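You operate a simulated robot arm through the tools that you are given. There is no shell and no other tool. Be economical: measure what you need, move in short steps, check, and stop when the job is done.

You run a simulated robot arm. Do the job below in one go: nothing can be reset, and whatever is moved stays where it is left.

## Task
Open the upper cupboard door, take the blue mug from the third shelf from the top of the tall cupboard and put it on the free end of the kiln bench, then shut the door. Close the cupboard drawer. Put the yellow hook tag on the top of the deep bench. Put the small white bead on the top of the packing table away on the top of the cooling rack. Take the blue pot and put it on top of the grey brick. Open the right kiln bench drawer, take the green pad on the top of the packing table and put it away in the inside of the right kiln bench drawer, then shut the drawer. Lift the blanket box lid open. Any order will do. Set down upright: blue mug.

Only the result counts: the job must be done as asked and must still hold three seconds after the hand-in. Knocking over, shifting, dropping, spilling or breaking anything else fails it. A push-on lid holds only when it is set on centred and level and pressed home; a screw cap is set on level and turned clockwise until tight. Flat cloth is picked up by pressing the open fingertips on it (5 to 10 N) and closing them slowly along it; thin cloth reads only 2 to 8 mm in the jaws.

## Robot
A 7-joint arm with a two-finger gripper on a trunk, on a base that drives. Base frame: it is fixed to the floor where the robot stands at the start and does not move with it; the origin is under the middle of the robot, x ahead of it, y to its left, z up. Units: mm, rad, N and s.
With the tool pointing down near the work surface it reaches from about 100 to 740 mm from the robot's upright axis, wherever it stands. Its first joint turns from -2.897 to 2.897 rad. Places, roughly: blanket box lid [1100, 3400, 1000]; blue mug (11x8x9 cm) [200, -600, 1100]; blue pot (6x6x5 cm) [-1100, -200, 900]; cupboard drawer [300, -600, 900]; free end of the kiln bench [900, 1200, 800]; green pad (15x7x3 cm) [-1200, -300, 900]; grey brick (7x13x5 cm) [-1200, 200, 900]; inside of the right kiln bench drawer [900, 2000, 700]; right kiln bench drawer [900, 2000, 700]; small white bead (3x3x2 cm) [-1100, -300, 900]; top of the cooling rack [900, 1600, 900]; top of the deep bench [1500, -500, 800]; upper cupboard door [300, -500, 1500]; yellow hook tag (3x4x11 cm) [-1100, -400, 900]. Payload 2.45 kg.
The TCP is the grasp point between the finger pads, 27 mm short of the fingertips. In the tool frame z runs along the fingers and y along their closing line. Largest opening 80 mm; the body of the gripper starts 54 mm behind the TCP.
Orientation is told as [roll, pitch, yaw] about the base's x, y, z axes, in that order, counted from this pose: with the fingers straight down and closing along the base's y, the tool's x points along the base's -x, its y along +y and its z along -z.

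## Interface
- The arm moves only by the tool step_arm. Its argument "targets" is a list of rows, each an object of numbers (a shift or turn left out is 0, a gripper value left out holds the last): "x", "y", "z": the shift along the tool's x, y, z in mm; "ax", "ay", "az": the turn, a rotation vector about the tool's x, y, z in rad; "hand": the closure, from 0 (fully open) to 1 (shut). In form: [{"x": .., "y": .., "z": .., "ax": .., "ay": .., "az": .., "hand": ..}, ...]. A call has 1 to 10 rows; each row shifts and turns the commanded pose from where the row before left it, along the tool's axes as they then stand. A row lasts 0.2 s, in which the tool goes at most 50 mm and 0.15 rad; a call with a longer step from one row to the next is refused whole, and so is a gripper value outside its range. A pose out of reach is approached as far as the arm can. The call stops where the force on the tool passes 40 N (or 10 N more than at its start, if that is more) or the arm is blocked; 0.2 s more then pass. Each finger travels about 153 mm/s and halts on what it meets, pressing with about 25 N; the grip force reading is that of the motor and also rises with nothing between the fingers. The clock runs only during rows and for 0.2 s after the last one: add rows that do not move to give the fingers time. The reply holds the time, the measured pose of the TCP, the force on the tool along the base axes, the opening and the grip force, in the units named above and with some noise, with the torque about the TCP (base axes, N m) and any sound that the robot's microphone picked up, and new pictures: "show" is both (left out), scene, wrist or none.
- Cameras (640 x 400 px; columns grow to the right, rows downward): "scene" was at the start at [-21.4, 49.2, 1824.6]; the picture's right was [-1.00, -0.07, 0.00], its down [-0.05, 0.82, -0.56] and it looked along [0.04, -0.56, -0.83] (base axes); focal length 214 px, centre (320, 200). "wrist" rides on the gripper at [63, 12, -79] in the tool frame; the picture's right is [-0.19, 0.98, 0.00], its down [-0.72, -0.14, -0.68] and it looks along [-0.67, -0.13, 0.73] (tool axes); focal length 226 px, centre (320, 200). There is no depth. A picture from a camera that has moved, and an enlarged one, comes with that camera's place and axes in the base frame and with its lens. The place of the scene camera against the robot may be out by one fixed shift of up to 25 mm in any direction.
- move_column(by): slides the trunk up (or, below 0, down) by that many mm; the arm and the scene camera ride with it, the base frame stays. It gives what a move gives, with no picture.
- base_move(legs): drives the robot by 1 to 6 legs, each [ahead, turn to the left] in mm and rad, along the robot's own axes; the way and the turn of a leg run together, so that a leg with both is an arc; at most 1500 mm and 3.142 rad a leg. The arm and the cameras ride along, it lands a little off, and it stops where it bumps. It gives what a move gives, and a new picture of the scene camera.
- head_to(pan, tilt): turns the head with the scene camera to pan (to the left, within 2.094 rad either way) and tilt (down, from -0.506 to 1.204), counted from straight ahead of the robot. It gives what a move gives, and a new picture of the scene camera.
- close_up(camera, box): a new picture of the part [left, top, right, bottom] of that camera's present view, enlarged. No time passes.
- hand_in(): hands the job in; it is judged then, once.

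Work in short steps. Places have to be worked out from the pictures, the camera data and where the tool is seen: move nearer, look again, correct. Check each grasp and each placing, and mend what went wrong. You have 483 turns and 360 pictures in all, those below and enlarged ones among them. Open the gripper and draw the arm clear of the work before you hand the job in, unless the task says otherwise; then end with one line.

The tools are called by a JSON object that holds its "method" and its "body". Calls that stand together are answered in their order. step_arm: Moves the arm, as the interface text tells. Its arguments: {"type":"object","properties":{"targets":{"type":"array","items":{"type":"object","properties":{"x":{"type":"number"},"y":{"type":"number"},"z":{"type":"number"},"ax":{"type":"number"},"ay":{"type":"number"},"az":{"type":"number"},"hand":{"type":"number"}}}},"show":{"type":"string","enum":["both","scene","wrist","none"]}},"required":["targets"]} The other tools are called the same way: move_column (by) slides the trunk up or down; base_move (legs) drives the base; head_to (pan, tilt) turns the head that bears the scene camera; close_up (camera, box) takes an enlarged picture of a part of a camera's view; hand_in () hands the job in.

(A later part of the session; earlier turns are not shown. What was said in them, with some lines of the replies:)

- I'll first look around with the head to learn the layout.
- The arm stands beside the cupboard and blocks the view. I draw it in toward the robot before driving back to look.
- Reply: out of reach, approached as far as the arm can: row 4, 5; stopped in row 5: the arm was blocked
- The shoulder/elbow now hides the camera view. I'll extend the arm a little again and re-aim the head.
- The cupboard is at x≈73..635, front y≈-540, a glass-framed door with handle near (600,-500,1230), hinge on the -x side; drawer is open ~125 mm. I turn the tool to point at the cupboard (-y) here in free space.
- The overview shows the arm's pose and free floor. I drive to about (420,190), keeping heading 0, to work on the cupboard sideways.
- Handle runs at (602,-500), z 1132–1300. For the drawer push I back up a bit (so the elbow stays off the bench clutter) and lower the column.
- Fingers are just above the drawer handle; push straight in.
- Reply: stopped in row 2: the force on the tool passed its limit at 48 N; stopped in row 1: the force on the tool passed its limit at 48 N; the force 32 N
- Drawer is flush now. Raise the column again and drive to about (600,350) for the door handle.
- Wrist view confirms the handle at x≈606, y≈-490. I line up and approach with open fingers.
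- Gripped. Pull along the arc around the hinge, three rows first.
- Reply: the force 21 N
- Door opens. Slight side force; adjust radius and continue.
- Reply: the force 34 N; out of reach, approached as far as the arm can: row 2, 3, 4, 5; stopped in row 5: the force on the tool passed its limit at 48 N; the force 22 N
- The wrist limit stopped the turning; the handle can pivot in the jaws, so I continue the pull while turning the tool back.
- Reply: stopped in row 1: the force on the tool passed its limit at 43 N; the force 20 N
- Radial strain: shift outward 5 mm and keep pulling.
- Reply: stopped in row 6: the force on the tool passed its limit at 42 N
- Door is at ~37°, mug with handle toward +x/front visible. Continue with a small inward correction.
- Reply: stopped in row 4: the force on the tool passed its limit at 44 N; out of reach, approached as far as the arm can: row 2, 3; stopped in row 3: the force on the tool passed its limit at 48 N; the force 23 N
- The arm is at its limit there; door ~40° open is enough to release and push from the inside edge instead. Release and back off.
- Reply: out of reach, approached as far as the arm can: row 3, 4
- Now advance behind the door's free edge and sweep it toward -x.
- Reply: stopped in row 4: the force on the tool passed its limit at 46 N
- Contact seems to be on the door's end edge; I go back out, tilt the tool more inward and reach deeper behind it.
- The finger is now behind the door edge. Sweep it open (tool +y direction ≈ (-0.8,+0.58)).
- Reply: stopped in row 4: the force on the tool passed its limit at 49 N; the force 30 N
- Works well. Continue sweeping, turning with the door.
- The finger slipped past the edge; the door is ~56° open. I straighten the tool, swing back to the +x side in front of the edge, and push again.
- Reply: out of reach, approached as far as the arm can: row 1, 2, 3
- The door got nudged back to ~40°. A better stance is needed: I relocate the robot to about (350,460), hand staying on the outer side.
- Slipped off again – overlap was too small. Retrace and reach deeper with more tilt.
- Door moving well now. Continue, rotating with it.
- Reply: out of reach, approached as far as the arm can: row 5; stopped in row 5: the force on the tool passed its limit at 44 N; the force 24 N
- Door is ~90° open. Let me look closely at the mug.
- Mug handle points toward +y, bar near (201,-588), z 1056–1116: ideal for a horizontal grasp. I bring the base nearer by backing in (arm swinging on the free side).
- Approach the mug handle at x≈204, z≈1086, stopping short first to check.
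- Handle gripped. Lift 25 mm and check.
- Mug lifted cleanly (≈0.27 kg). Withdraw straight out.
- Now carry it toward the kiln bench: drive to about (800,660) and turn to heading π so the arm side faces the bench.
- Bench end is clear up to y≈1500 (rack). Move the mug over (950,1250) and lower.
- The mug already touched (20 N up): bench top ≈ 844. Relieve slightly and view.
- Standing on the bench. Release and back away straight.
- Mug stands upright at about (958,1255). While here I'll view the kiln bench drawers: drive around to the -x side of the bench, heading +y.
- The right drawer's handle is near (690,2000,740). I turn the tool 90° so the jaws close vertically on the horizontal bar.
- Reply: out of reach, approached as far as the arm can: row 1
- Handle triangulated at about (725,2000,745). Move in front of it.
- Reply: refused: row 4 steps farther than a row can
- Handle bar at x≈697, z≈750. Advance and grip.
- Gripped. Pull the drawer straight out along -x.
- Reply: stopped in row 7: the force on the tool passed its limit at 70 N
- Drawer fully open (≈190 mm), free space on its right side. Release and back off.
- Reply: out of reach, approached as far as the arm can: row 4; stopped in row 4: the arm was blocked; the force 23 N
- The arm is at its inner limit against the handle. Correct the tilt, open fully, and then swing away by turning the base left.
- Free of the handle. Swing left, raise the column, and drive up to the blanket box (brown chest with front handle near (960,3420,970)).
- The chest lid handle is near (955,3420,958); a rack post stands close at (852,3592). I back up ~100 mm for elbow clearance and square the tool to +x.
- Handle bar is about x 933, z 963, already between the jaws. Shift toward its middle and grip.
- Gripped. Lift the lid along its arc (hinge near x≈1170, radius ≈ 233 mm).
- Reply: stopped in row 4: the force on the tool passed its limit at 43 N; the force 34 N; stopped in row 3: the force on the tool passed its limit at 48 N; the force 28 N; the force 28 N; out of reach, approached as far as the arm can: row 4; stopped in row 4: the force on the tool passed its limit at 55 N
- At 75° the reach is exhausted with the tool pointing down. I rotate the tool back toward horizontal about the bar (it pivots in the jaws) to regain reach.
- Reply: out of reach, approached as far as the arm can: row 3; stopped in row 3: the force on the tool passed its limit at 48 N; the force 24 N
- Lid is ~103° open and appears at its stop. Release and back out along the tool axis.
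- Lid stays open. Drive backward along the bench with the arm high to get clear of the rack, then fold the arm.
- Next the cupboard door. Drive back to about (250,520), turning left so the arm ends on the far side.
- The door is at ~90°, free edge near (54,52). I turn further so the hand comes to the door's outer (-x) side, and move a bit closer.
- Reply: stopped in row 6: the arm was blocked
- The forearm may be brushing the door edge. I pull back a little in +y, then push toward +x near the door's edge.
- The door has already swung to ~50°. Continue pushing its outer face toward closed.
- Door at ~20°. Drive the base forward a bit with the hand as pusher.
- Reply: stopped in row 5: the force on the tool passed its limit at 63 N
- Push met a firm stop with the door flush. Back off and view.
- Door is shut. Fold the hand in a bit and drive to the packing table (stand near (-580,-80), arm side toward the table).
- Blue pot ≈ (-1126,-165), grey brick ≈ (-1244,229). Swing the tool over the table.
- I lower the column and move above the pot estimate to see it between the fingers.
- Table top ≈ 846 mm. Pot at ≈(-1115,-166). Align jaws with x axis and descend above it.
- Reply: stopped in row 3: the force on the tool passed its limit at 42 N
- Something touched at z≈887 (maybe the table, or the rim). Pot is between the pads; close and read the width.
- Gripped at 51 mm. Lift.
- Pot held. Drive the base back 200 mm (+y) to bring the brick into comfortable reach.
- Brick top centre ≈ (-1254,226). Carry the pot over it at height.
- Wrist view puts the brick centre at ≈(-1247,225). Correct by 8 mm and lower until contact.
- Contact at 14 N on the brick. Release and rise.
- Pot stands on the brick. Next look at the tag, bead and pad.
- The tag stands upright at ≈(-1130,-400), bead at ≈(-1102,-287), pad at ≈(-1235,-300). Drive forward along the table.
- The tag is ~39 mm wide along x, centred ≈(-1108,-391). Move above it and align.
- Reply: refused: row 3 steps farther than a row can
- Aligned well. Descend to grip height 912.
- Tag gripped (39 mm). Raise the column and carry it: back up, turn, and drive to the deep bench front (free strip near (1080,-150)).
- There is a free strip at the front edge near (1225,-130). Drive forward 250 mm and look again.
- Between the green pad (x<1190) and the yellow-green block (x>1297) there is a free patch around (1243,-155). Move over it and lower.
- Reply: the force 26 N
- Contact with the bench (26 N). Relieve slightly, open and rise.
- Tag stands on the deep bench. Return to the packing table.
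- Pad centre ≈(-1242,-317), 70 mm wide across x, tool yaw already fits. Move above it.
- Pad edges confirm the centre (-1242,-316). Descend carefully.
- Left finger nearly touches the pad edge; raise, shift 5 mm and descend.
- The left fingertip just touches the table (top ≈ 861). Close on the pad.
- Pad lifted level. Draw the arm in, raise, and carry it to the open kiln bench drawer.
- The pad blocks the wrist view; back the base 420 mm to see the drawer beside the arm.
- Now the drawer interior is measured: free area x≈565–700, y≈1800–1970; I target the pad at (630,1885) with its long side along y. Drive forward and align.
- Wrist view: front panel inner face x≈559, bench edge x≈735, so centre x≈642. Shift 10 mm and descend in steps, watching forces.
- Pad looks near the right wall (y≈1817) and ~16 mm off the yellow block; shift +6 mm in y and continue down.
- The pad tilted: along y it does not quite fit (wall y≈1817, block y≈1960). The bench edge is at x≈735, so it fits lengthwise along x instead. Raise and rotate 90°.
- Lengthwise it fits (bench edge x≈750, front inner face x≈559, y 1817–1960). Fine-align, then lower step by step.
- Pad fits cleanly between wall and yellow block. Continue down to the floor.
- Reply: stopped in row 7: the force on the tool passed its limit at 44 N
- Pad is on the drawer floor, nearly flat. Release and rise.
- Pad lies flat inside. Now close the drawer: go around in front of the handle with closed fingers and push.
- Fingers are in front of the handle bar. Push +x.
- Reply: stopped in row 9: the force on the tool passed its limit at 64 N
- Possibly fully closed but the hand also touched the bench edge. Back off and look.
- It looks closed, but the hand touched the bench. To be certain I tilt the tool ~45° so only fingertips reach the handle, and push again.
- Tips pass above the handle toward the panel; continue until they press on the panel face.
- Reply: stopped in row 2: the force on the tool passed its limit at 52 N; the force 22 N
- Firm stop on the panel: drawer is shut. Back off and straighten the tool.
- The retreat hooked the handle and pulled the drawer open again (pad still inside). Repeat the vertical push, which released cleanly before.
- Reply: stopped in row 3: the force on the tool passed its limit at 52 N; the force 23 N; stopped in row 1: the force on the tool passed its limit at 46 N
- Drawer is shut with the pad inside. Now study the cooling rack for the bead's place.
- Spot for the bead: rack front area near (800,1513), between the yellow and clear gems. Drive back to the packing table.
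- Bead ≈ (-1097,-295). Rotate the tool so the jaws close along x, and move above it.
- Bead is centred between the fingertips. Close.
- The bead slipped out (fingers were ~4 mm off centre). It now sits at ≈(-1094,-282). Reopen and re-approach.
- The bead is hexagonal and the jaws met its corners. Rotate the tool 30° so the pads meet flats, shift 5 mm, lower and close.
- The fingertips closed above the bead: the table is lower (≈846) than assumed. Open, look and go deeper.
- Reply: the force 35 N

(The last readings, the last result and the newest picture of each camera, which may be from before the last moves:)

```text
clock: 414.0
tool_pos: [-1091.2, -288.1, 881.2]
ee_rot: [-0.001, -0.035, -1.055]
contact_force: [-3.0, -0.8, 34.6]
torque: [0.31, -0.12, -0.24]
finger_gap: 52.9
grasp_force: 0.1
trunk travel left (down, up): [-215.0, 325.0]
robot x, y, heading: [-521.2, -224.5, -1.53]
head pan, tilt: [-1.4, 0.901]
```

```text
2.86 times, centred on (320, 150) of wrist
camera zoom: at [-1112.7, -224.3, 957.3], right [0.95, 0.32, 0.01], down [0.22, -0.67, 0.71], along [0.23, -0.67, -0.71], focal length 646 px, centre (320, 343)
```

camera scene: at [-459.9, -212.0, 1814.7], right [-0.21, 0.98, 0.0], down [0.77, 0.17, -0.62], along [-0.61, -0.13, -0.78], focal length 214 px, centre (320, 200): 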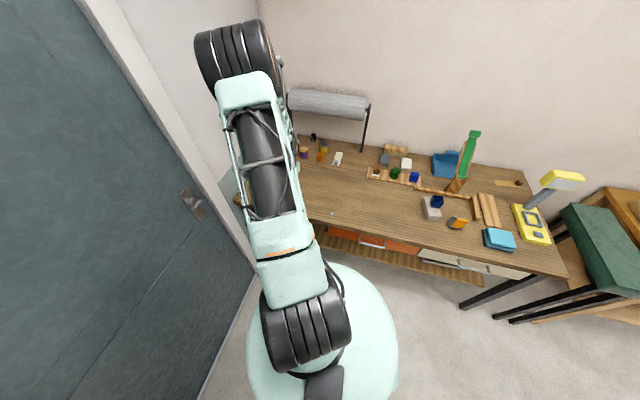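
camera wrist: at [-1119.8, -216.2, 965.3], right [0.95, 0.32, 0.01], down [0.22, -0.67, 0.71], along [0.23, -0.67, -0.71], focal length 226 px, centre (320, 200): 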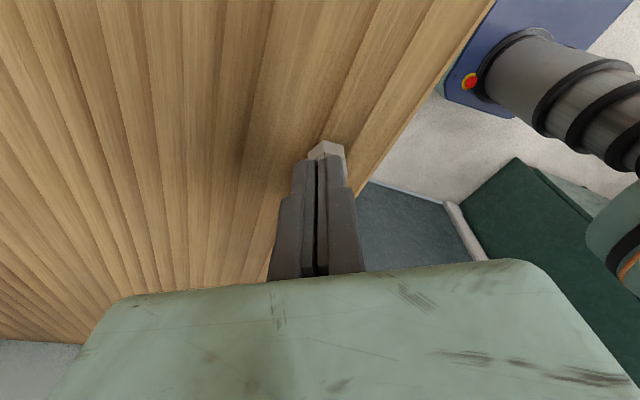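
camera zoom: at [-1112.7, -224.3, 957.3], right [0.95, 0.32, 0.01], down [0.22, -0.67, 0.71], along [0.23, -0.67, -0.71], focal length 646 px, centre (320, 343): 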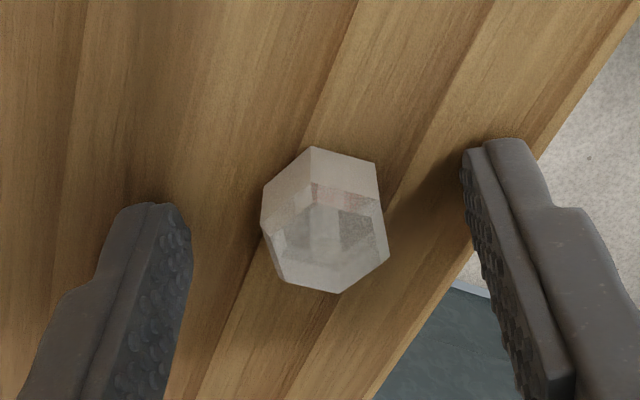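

Fingertips press the table (TCP 881). The earlier closes were too high on the bead's bevel. Shift 4 mm toward the bead, stay at table level and close.

{"method": "step_arm", "body": {"targets": [{"z": -4}, {"x": 3.5, "y": 2}, {"z": 2}, {"hand": 0.45}, {"hand": 0.6}, {"hand": 0.75}, {"hand": 1}, {}], "show": "wrist"}}

```text
clock: 415.8
tool_pos: [-1090.0, -284.9, 878.4]
ee_rot: [0.006, -0.037, -1.055]
contact_force: [0.1, -0.2, -0.3]
torque: [0.0, 0.0, 0.01]
finger_gap: 20.6
grasp_force: 24.8
trunk travel left (down, up): [-215.0, 325.0]
robot x, y, heading: [-520.6, -224.0, -1.533]
head pan, tilt: [-1.4, 0.901]
camera wrist: at [-1112.4, -220.4, 955.5], right [0.95, 0.32, 0.01], down [0.22, -0.67, 0.71], along [0.23, -0.67, -0.71], focal length 226 px, centre (320, 200)
```

wrist: 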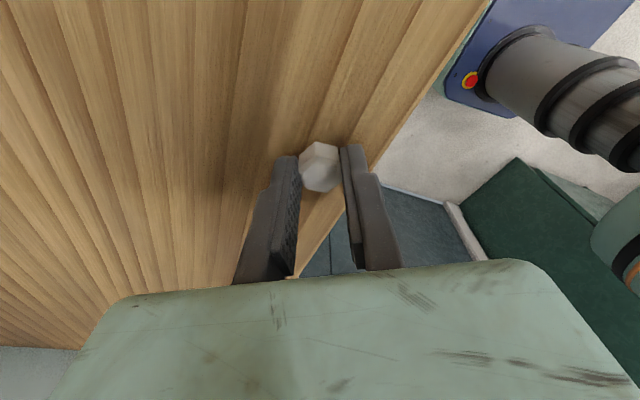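

Gripped (20.6 mm). Lift and check.

{"method": "step_arm", "body": {"targets": [{"z": -20}, {"z": -40}, {"z": -40}], "show": "wrist"}}

```text
clock: 416.6
tool_pos: [-1091.9, -281.9, 979.3]
ee_rot: [0.005, -0.037, -1.052]
contact_force: [0.4, 0.3, 0.6]
torque: [-0.01, 0.02, 0.0]
finger_gap: 20.4
grasp_force: 25.2
trunk travel left (down, up): [-215.0, 325.0]
robot x, y, heading: [-519.8, -221.8, -1.527]
head pan, tilt: [-1.4, 0.901]
camera wrist: at [-1114.5, -217.2, 1056.5], right [0.95, 0.32, 0.01], down [0.22, -0.67, 0.71], along [0.23, -0.67, -0.71], focal length 226 px, centre (320, 200)
```

wrist: 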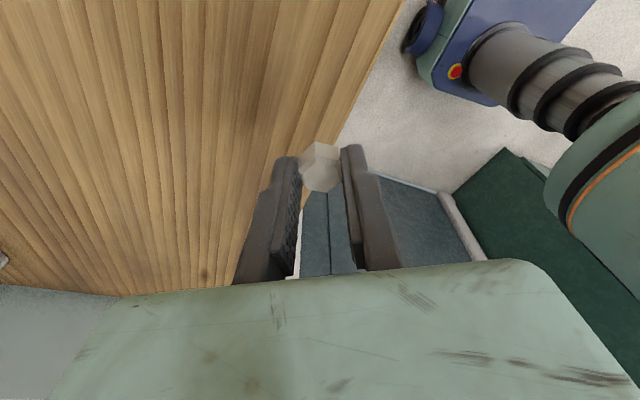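

Bead held. Raise and carry it to the cooling rack.

{"method": "move_column", "body": {"by": 190}}

{"method": "base_move", "body": {"legs": [[-400, 0], [0, 2.588], [1440, 0], [0, 0.51]]}}

{"method": "step_arm", "body": {"targets": [{}], "show": "wrist"}}

```text
clock: 418.7
tool_pos: [-1093.1, -281.5, 1167.9]
ee_rot: [0.006, -0.038, -1.055]
contact_force: [-0.2, 0.0, -0.3]
torque: [0.0, -0.02, 0.0]
finger_gap: 20.7
grasp_force: 24.7
trunk travel left (down, up): [-405.0, 135.0]
robot x, y, heading: [-518.1, -222.4, -1.532]
head pan, tilt: [-1.4, 0.901]
```

```text
clock: 435.8
tool_pos: [719.4, 1489.7, 1169.9]
ee_rot: [0.006, -0.037, 2.061]
contact_force: [-0.1, 0.2, 0.3]
torque: [-0.02, -0.02, 0.0]
finger_gap: 19.2
grasp_force: 25.6
trunk travel left (down, up): [-405.0, 135.0]
robot x, y, heading: [145.8, 1447.3, 1.583]
head pan, tilt: [-1.4, 0.901]
camera scene: at [75.7, 1446.4, 1784.7], right [0.19, -0.98, 0.0], down [-0.77, -0.15, -0.62], along [0.61, 0.11, -0.78], focal length 214 px, centre (320, 200)
```

scene: 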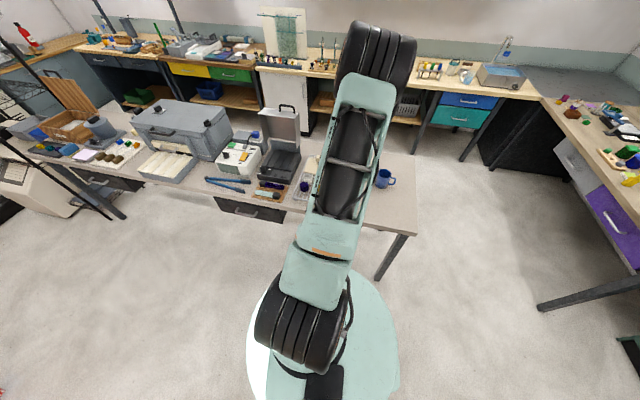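

```text
clock: 436.2
tool_pos: [719.9, 1489.1, 1169.2]
ee_rot: [0.004, -0.039, 2.059]
contact_force: [-0.4, 0.4, 0.2]
torque: [0.0, 0.0, 0.01]
finger_gap: 19.3
grasp_force: 25.1
trunk travel left (down, up): [-405.0, 135.0]
robot x, y, heading: [145.2, 1452.5, 1.585]
head pan, tilt: [-1.4, 0.901]
camera wrist: at [740.4, 1426.2, 1246.0], right [-0.96, -0.29, 0.01], down [-0.2, 0.68, 0.71], along [-0.21, 0.67, -0.71], focal length 226 px, centre (320, 200)
```

wrist: 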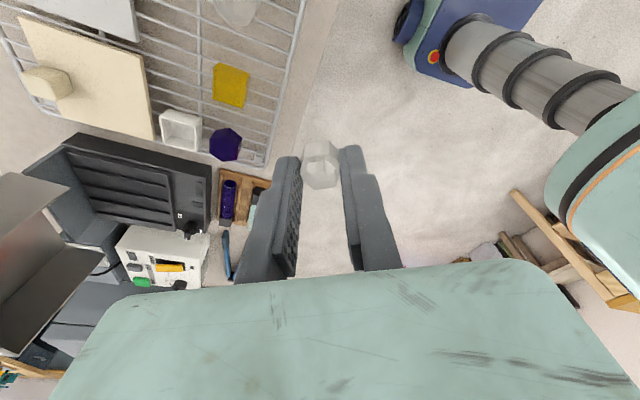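

Drawer stays shut. Align jaws along x and move over the rack's front zone.

{"method": "step_arm", "body": {"targets": [{"az": 0.15}, {"az": 0.15}, {"az": 0.15}, {"az": 0.04}, {"y": -30, "x": -17}, {"y": -28, "x": -16}], "show": "none"}}

{"method": "move_column", "body": {"by": -170}}

{"method": "step_arm", "body": {"targets": [{}], "show": "wrist"}}

```text
clock: 437.6
tool_pos: [778.9, 1522.6, 1167.2]
ee_rot: [0.024, -0.033, 1.569]
contact_force: [0.3, 0.4, -0.8]
torque: [0.03, 0.03, 0.01]
finger_gap: 19.2
grasp_force: 24.8
trunk travel left (down, up): [-405.0, 135.0]
robot x, y, heading: [150.2, 1447.5, 1.584]
head pan, tilt: [-1.4, 0.901]
```

```text
clock: 439.5
tool_pos: [777.2, 1522.3, 999.6]
ee_rot: [0.024, -0.029, 1.568]
contact_force: [0.1, 0.5, -0.6]
torque: [0.02, 0.03, -0.02]
finger_gap: 19.3
grasp_force: 25.6
trunk travel left (down, up): [-235.0, 305.0]
robot x, y, heading: [146.4, 1449.8, 1.593]
head pan, tilt: [-1.4, 0.901]
```

```text
clock: 439.9
tool_pos: [778.8, 1522.5, 999.7]
ee_rot: [0.022, -0.031, 1.569]
contact_force: [0.4, 0.2, -0.4]
torque: [0.01, -0.02, -0.02]
finger_gap: 19.0
grasp_force: 25.2
trunk travel left (down, up): [-235.0, 305.0]
robot x, y, heading: [148.8, 1452.6, 1.592]
head pan, tilt: [-1.4, 0.901]
camera wrist: at [767.3, 1457.4, 1076.1], right [-0.98, 0.19, 0.03], down [0.16, 0.7, 0.7], along [0.12, 0.69, -0.71], focal length 226 px, centre (320, 200)
```

wrist: 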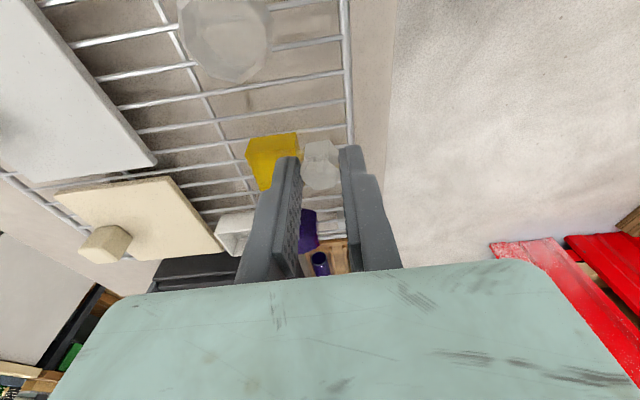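

Wires run along x with centres near y 1509 and 1531; put the bead over the gap centre y≈1520, x≈785. Lower gently until contact.

{"method": "step_arm", "body": {"targets": [{"x": 6, "y": -7}, {"z": 30}, {"z": 25}, {"z": 8}, {"z": 6}], "show": "wrist"}}

```text
clock: 441.1
tool_pos: [783.5, 1518.1, 929.4]
ee_rot: [0.024, -0.031, 1.568]
contact_force: [-0.5, 0.5, 0.9]
torque: [0.0, 0.0, -0.01]
finger_gap: 19.2
grasp_force: 24.6
trunk travel left (down, up): [-235.0, 305.0]
robot x, y, heading: [147.8, 1447.0, 1.589]
head pan, tilt: [-1.4, 0.901]
camera wrist: at [772.9, 1453.3, 1006.8], right [-0.98, 0.19, 0.03], down [0.16, 0.7, 0.7], along [0.12, 0.69, -0.71], focal length 226 px, centre (320, 200)
```

wrist: 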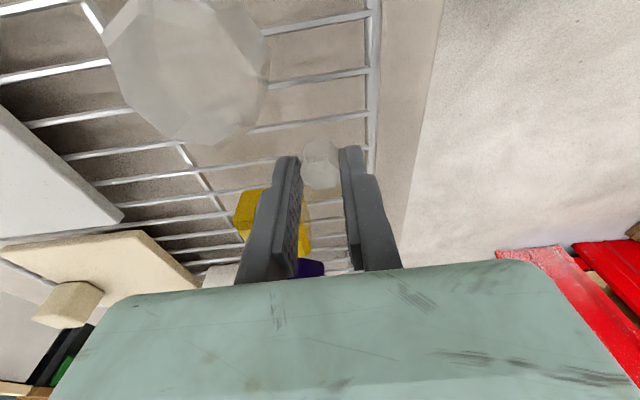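

Bead is over the gap centre. Lower in small steps.

{"method": "step_arm", "body": {"targets": [{"z": 4}, {"z": 4}, {"z": 3}, {"z": 3}, {"z": 3}, {"z": 3}], "show": "none"}}

```text
clock: 442.5
tool_pos: [784.5, 1519.4, 912.3]
ee_rot: [0.018, -0.03, 1.569]
contact_force: [-1.6, -0.8, 16.8]
torque: [0.03, -0.02, 0.01]
finger_gap: 19.1
grasp_force: 24.9
trunk travel left (down, up): [-235.0, 305.0]
robot x, y, heading: [147.4, 1451.6, 1.588]
head pan, tilt: [-1.4, 0.901]
```

Contact (17 N). Check the view before releasing.

{"method": "step_arm", "body": {"targets": [{"z": -1.5}], "show": "wrist"}}

{"method": "close_up", "body": {"camera": "wrist", "box": [230, 60, 410, 220]}}

```text
clock: 442.9
tool_pos: [783.7, 1518.8, 912.3]
ee_rot: [0.021, -0.031, 1.567]
contact_force: [3.1, -0.6, 12.7]
torque: [0.04, -0.13, -0.03]
finger_gap: 19.2
grasp_force: 25.0
trunk travel left (down, up): [-235.0, 305.0]
robot x, y, heading: [149.3, 1448.4, 1.586]
head pan, tilt: [-1.4, 0.901]
camera wrist: at [772.5, 1454.1, 989.4], right [-0.98, 0.19, 0.03], down [0.16, 0.7, 0.7], along [0.12, 0.69, -0.71], focal length 226 px, centre (320, 200)
```

wrist: 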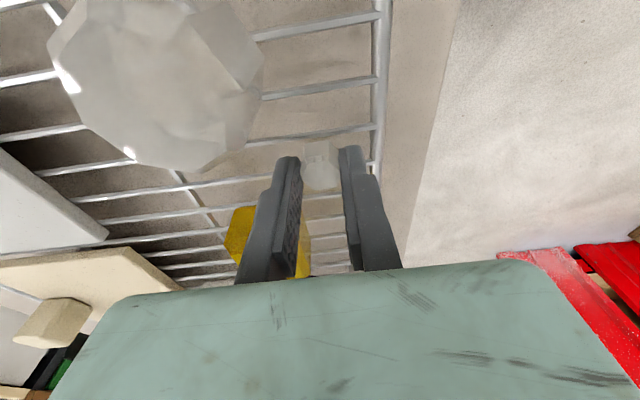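

```text
2.50 times, centred on (320, 140) of wrist
camera zoom: at [772.5, 1454.1, 989.4], right [-0.98, 0.19, 0.03], down [0.16, 0.7, 0.7], along [0.12, 0.69, -0.71], focal length 565 px, centre (320, 350)
```

zoom: 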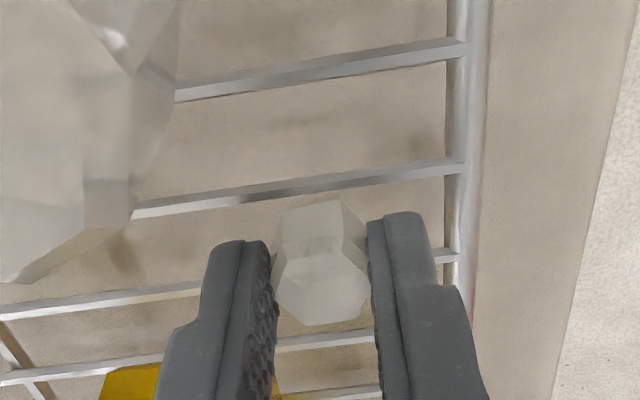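

Bead sits across two wires. Open slightly and rise.

{"method": "step_arm", "body": {"targets": [{"hand": 0.72}, {"hand": 0.65}, {"hand": 0.65}, {"z": -8}, {"z": -15}, {"z": -30}, {"z": -45}], "show": "wrist"}}

{"method": "close_up", "body": {"camera": "wrist", "box": [200, 40, 400, 220]}}

```text
clock: 444.5
tool_pos: [784.7, 1517.6, 1009.4]
ee_rot: [0.021, -0.029, 1.569]
contact_force: [-0.6, 0.7, -0.2]
torque: [0.0, -0.01, -0.03]
finger_gap: 28.1
grasp_force: 0.1
trunk travel left (down, up): [-235.0, 305.0]
robot x, y, heading: [146.5, 1447.4, 1.589]
head pan, tilt: [-1.4, 0.901]
camera wrist: at [773.6, 1452.5, 1086.7], right [-0.98, 0.19, 0.03], down [0.16, 0.7, 0.7], along [0.12, 0.69, -0.71], focal length 226 px, centre (320, 200)
```

wrist: 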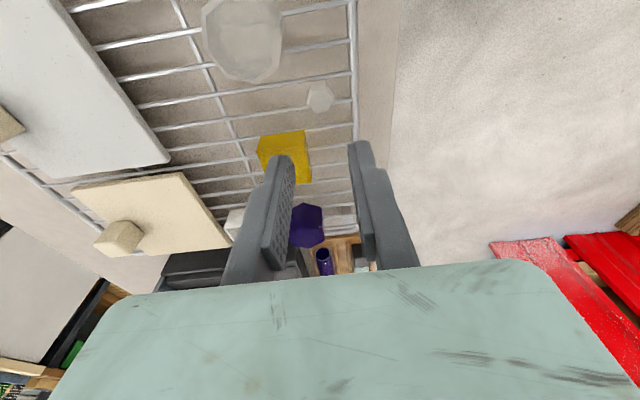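

```text
2.22 times, centred on (300, 130) of wrist
camera zoom: at [773.6, 1452.5, 1086.7], right [-0.98, 0.19, 0.03], down [0.16, 0.7, 0.7], along [0.12, 0.69, -0.71], focal length 502 px, centre (364, 356)
```

zoom: 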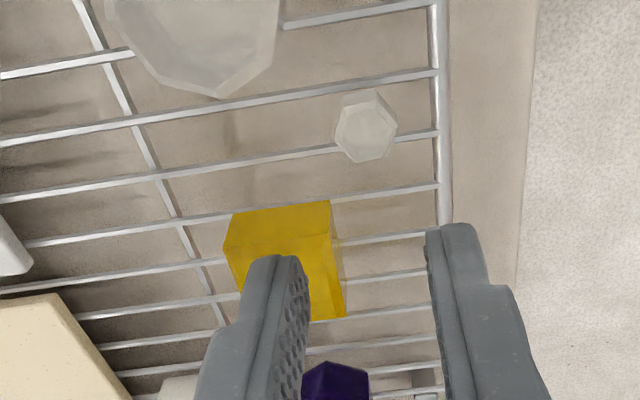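

Bead rests on top of the wires. Raise the arm clear and verify everything.

{"method": "move_column", "body": {"by": 200}}

{"method": "base_move", "body": {"legs": [[-350, 0]]}}

{"method": "step_arm", "body": {"targets": [{"hand": 0}, {}, {}], "show": "none"}}

{"method": "head_to", "body": {"pan": -1.0, "tilt": 0.8}}

```text
clock: 446.6
tool_pos: [784.8, 1518.1, 1208.4]
ee_rot: [0.025, -0.031, 1.57]
contact_force: [-0.3, 1.0, 0.2]
torque: [0.01, 0.0, -0.01]
finger_gap: 28.2
grasp_force: 0.1
trunk travel left (down, up): [-435.0, 105.0]
robot x, y, heading: [147.2, 1448.1, 1.585]
head pan, tilt: [-1.4, 0.901]
```

```text
clock: 448.9
tool_pos: [790.8, 1167.6, 1208.5]
ee_rot: [0.022, -0.032, 1.567]
contact_force: [0.0, -0.4, -0.3]
torque: [0.01, 0.01, -0.01]
finger_gap: 28.2
grasp_force: 0.1
trunk travel left (down, up): [-435.0, 105.0]
robot x, y, heading: [152.1, 1100.3, 1.588]
head pan, tilt: [-1.4, 0.901]
camera scene: at [81.2, 1094.7, 1814.7], right [0.19, -0.98, 0.0], down [-0.77, -0.14, -0.62], along [0.61, 0.12, -0.78], focal length 214 px, centre (320, 200)
```

scene: 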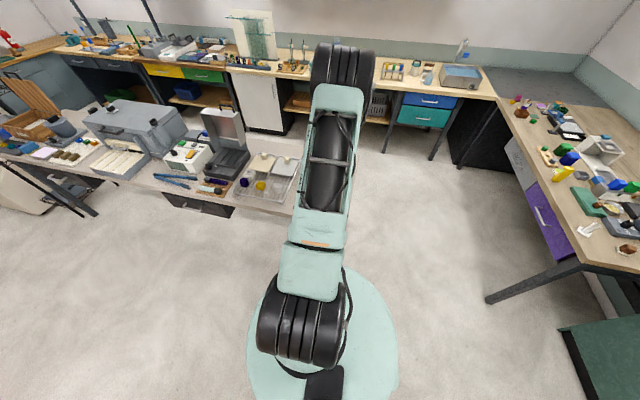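

```text
clock: 449.7
tool_pos: [790.3, 1167.3, 1209.2]
ee_rot: [0.023, -0.033, 1.569]
contact_force: [0.3, -0.2, 0.7]
torque: [-0.02, -0.02, 0.01]
finger_gap: 79.9
grasp_force: 0.0
trunk travel left (down, up): [-435.0, 105.0]
robot x, y, heading: [149.4, 1100.4, 1.587]
head pan, tilt: [-1.4, 0.901]
```

```text
clock: 450.6
tool_pos: [790.5, 1167.5, 1208.6]
ee_rot: [0.024, -0.032, 1.57]
contact_force: [-0.2, -0.3, 0.3]
torque: [-0.03, 0.0, -0.03]
finger_gap: 80.1
grasp_force: 0.1
trunk travel left (down, up): [-435.0, 105.0]
robot x, y, heading: [153.5, 1101.2, 1.586]
head pan, tilt: [-1.0, 0.799]
camera scene: at [74.3, 1126.8, 1822.6], right [0.55, -0.83, 0.0], down [-0.6, -0.4, -0.7], along [0.58, 0.39, -0.72], focal length 214 px, centre (320, 200)
```

scene: 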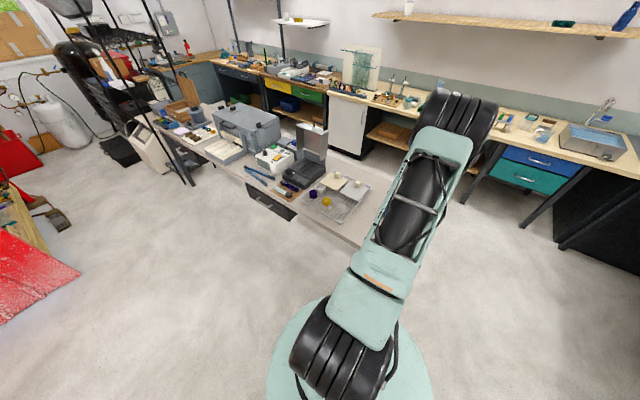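

{"method": "close_up", "body": {"camera": "scene", "box": [230, 130, 390, 240]}}

{"method": "close_up", "body": {"camera": "scene", "box": [100, 70, 240, 190]}}

{"method": "head_to", "body": {"pan": -2.05, "tilt": 0.6}}

```text
3.64 times, centred on (310, 185) of scene
camera zoom: at [74.3, 1126.8, 1822.6], right [0.55, -0.83, 0.0], down [-0.6, -0.4, -0.7], along [0.58, 0.39, -0.72], focal length 780 px, centre (356, 254)
```

zoom: 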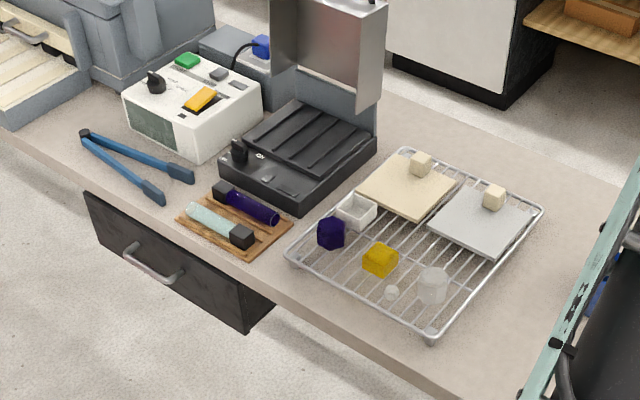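

```text
3.33 times, centred on (170, 130) of scene
camera zoom: at [74.3, 1126.8, 1822.6], right [0.55, -0.83, 0.0], down [-0.6, -0.4, -0.7], along [0.58, 0.39, -0.72], focal length 715 px, centre (820, 433)
```

zoom: 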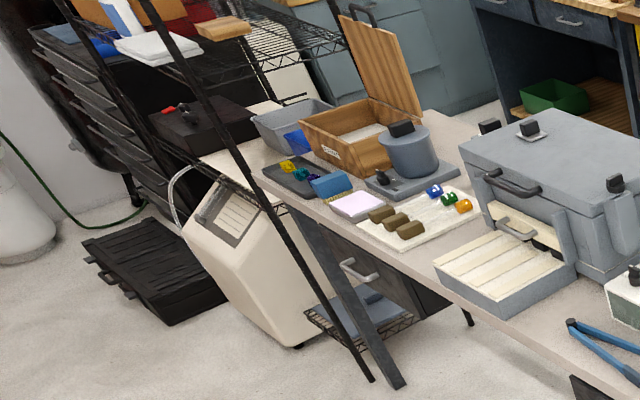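

```text
clock: 451.9
tool_pos: [790.0, 1168.1, 1209.0]
ee_rot: [0.022, -0.03, 1.57]
contact_force: [0.2, 0.3, -0.1]
torque: [0.0, 0.03, 0.01]
finger_gap: 79.9
grasp_force: 0.0
trunk travel left (down, up): [-435.0, 105.0]
robot x, y, heading: [149.7, 1098.7, 1.584]
head pan, tilt: [-2.051, 0.6]
camera scene: at [86.1, 1042.7, 1839.5], right [-0.45, -0.89, 0.0], down [-0.51, 0.25, -0.82], along [0.74, -0.37, -0.57], focal length 214 px, centre (320, 200)
```

scene: 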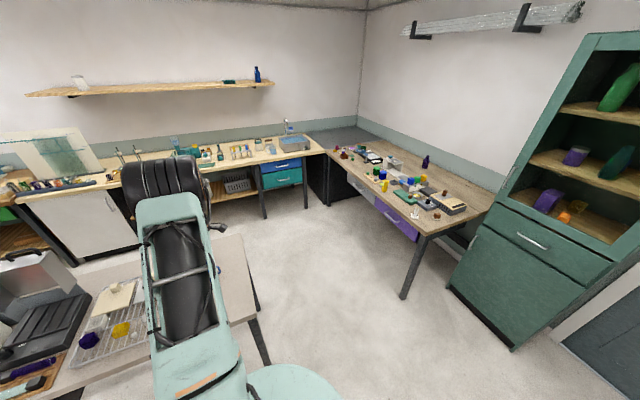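

{"method": "close_up", "body": {"camera": "scene", "box": [440, 20, 640, 350]}}

{"method": "close_up", "body": {"camera": "scene", "box": [330, 140, 470, 240]}}

```text
1.21 times, centred on (540, 185) of scene
camera zoom: at [86.1, 1042.7, 1839.5], right [-0.45, -0.89, 0.0], down [-0.51, 0.25, -0.82], along [0.74, -0.37, -0.57], focal length 260 px, centre (53, 218)
```

zoom: 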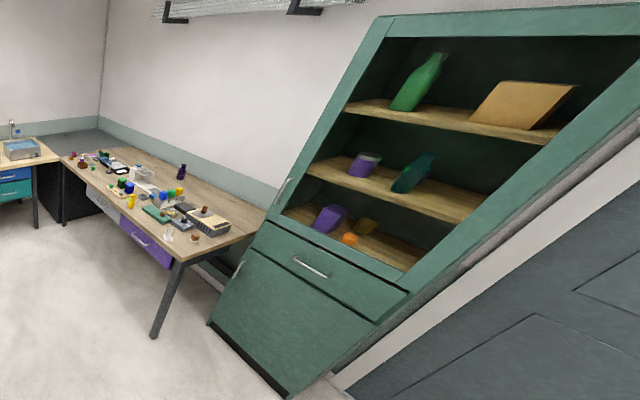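

```text
4.00 times, centred on (400, 190) of scene
camera zoom: at [86.1, 1042.7, 1839.5], right [-0.45, -0.89, 0.0], down [-0.51, 0.25, -0.82], along [0.74, -0.37, -0.57], focal length 858 px, centre (0, 240)
```

zoom: 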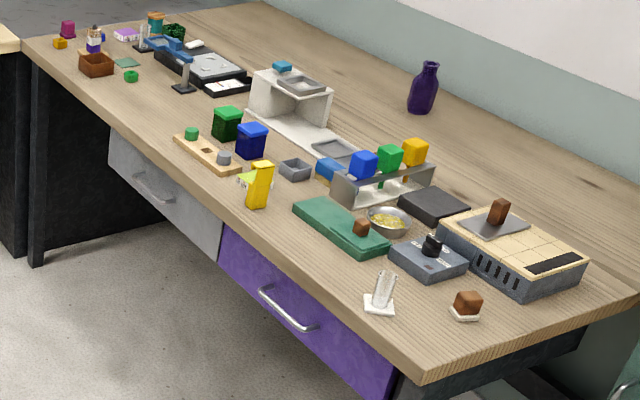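

Tag, door, cupboard drawer, lid, kiln drawer and bead all look right. Move clear of the bench and take a last look at the mug.

{"method": "base_move", "body": {"legs": [[-350, 0]]}}

{"method": "head_to", "body": {"pan": -0.9, "tilt": 0.7}}

{"method": "close_up", "body": {"camera": "scene", "box": [220, 110, 420, 240]}}

```text
clock: 454.2
tool_pos: [796.4, 815.0, 1209.2]
ee_rot: [0.023, -0.032, 1.569]
contact_force: [0.0, -1.0, -0.3]
torque: [0.06, -0.01, 0.04]
finger_gap: 80.0
grasp_force: 0.1
trunk travel left (down, up): [-435.0, 105.0]
robot x, y, heading: [153.7, 746.3, 1.586]
head pan, tilt: [-2.051, 0.6]
camera scene: at [91.5, 689.9, 1839.4], right [-0.45, -0.89, 0.0], down [-0.51, 0.25, -0.82], along [0.74, -0.37, -0.57], focal length 214 px, centre (320, 200)
```

scene: 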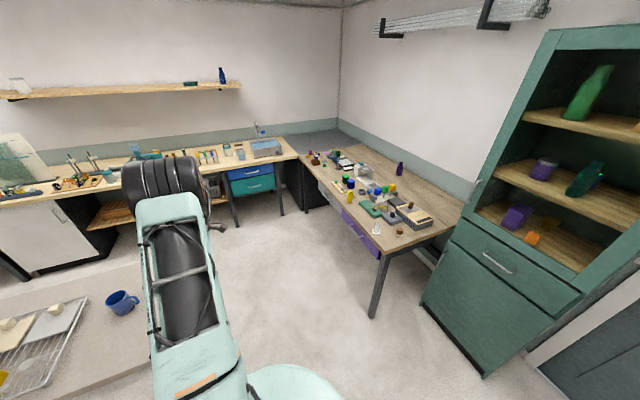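

```text
clock: 455.5
tool_pos: [795.6, 815.7, 1208.3]
ee_rot: [0.021, -0.031, 1.568]
contact_force: [-0.3, -0.7, 0.4]
torque: [0.02, 0.0, 0.03]
finger_gap: 80.1
grasp_force: 0.1
trunk travel left (down, up): [-435.0, 105.0]
robot x, y, heading: [153.7, 749.8, 1.585]
head pan, tilt: [-0.901, 0.7]
camera scene: at [78.2, 784.6, 1830.9], right [0.63, -0.77, 0.0], down [-0.5, -0.41, -0.76], along [0.59, 0.48, -0.64], focal length 214 px, centre (320, 200)
```

scene: 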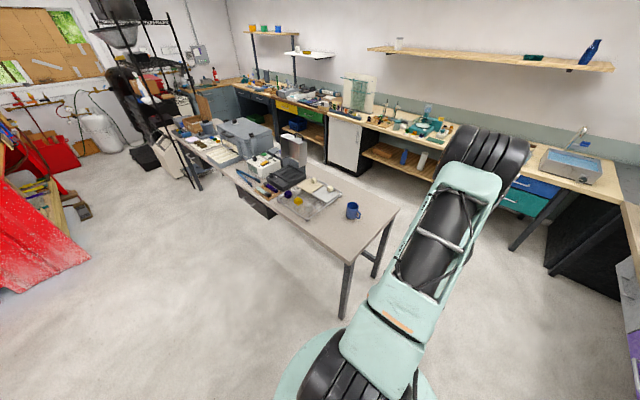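

```text
3.08 times, centred on (320, 175) of scene
camera zoom: at [78.2, 784.6, 1830.9], right [0.63, -0.77, 0.0], down [-0.5, -0.41, -0.76], along [0.59, 0.48, -0.64], focal length 660 px, centre (320, 277)
```

zoom: 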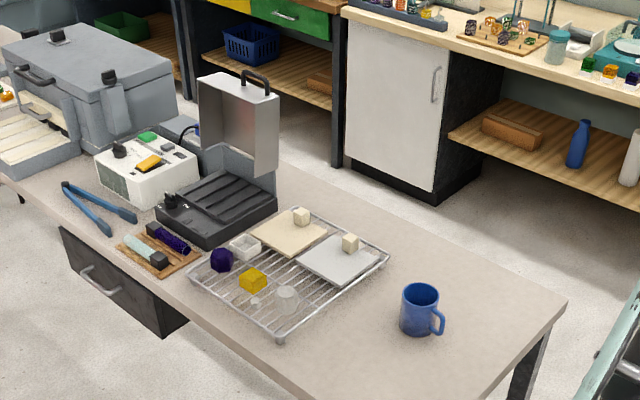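

Every part of the task checks out: the mug is upright on the bench, the drawers and door are shut, the lid is open, the bead, tag and pad are placed and the pot is on the brick. The arm is clear with the gripper open, so I hand in.

{"method": "hand_in", "body": {}}

```text
The job is handed in.
```

The job is handed in with every task done, and nothing else looked disturbed in my last views of the room. The packing table was not in that last look; the pot was upright on the brick when I last saw it.
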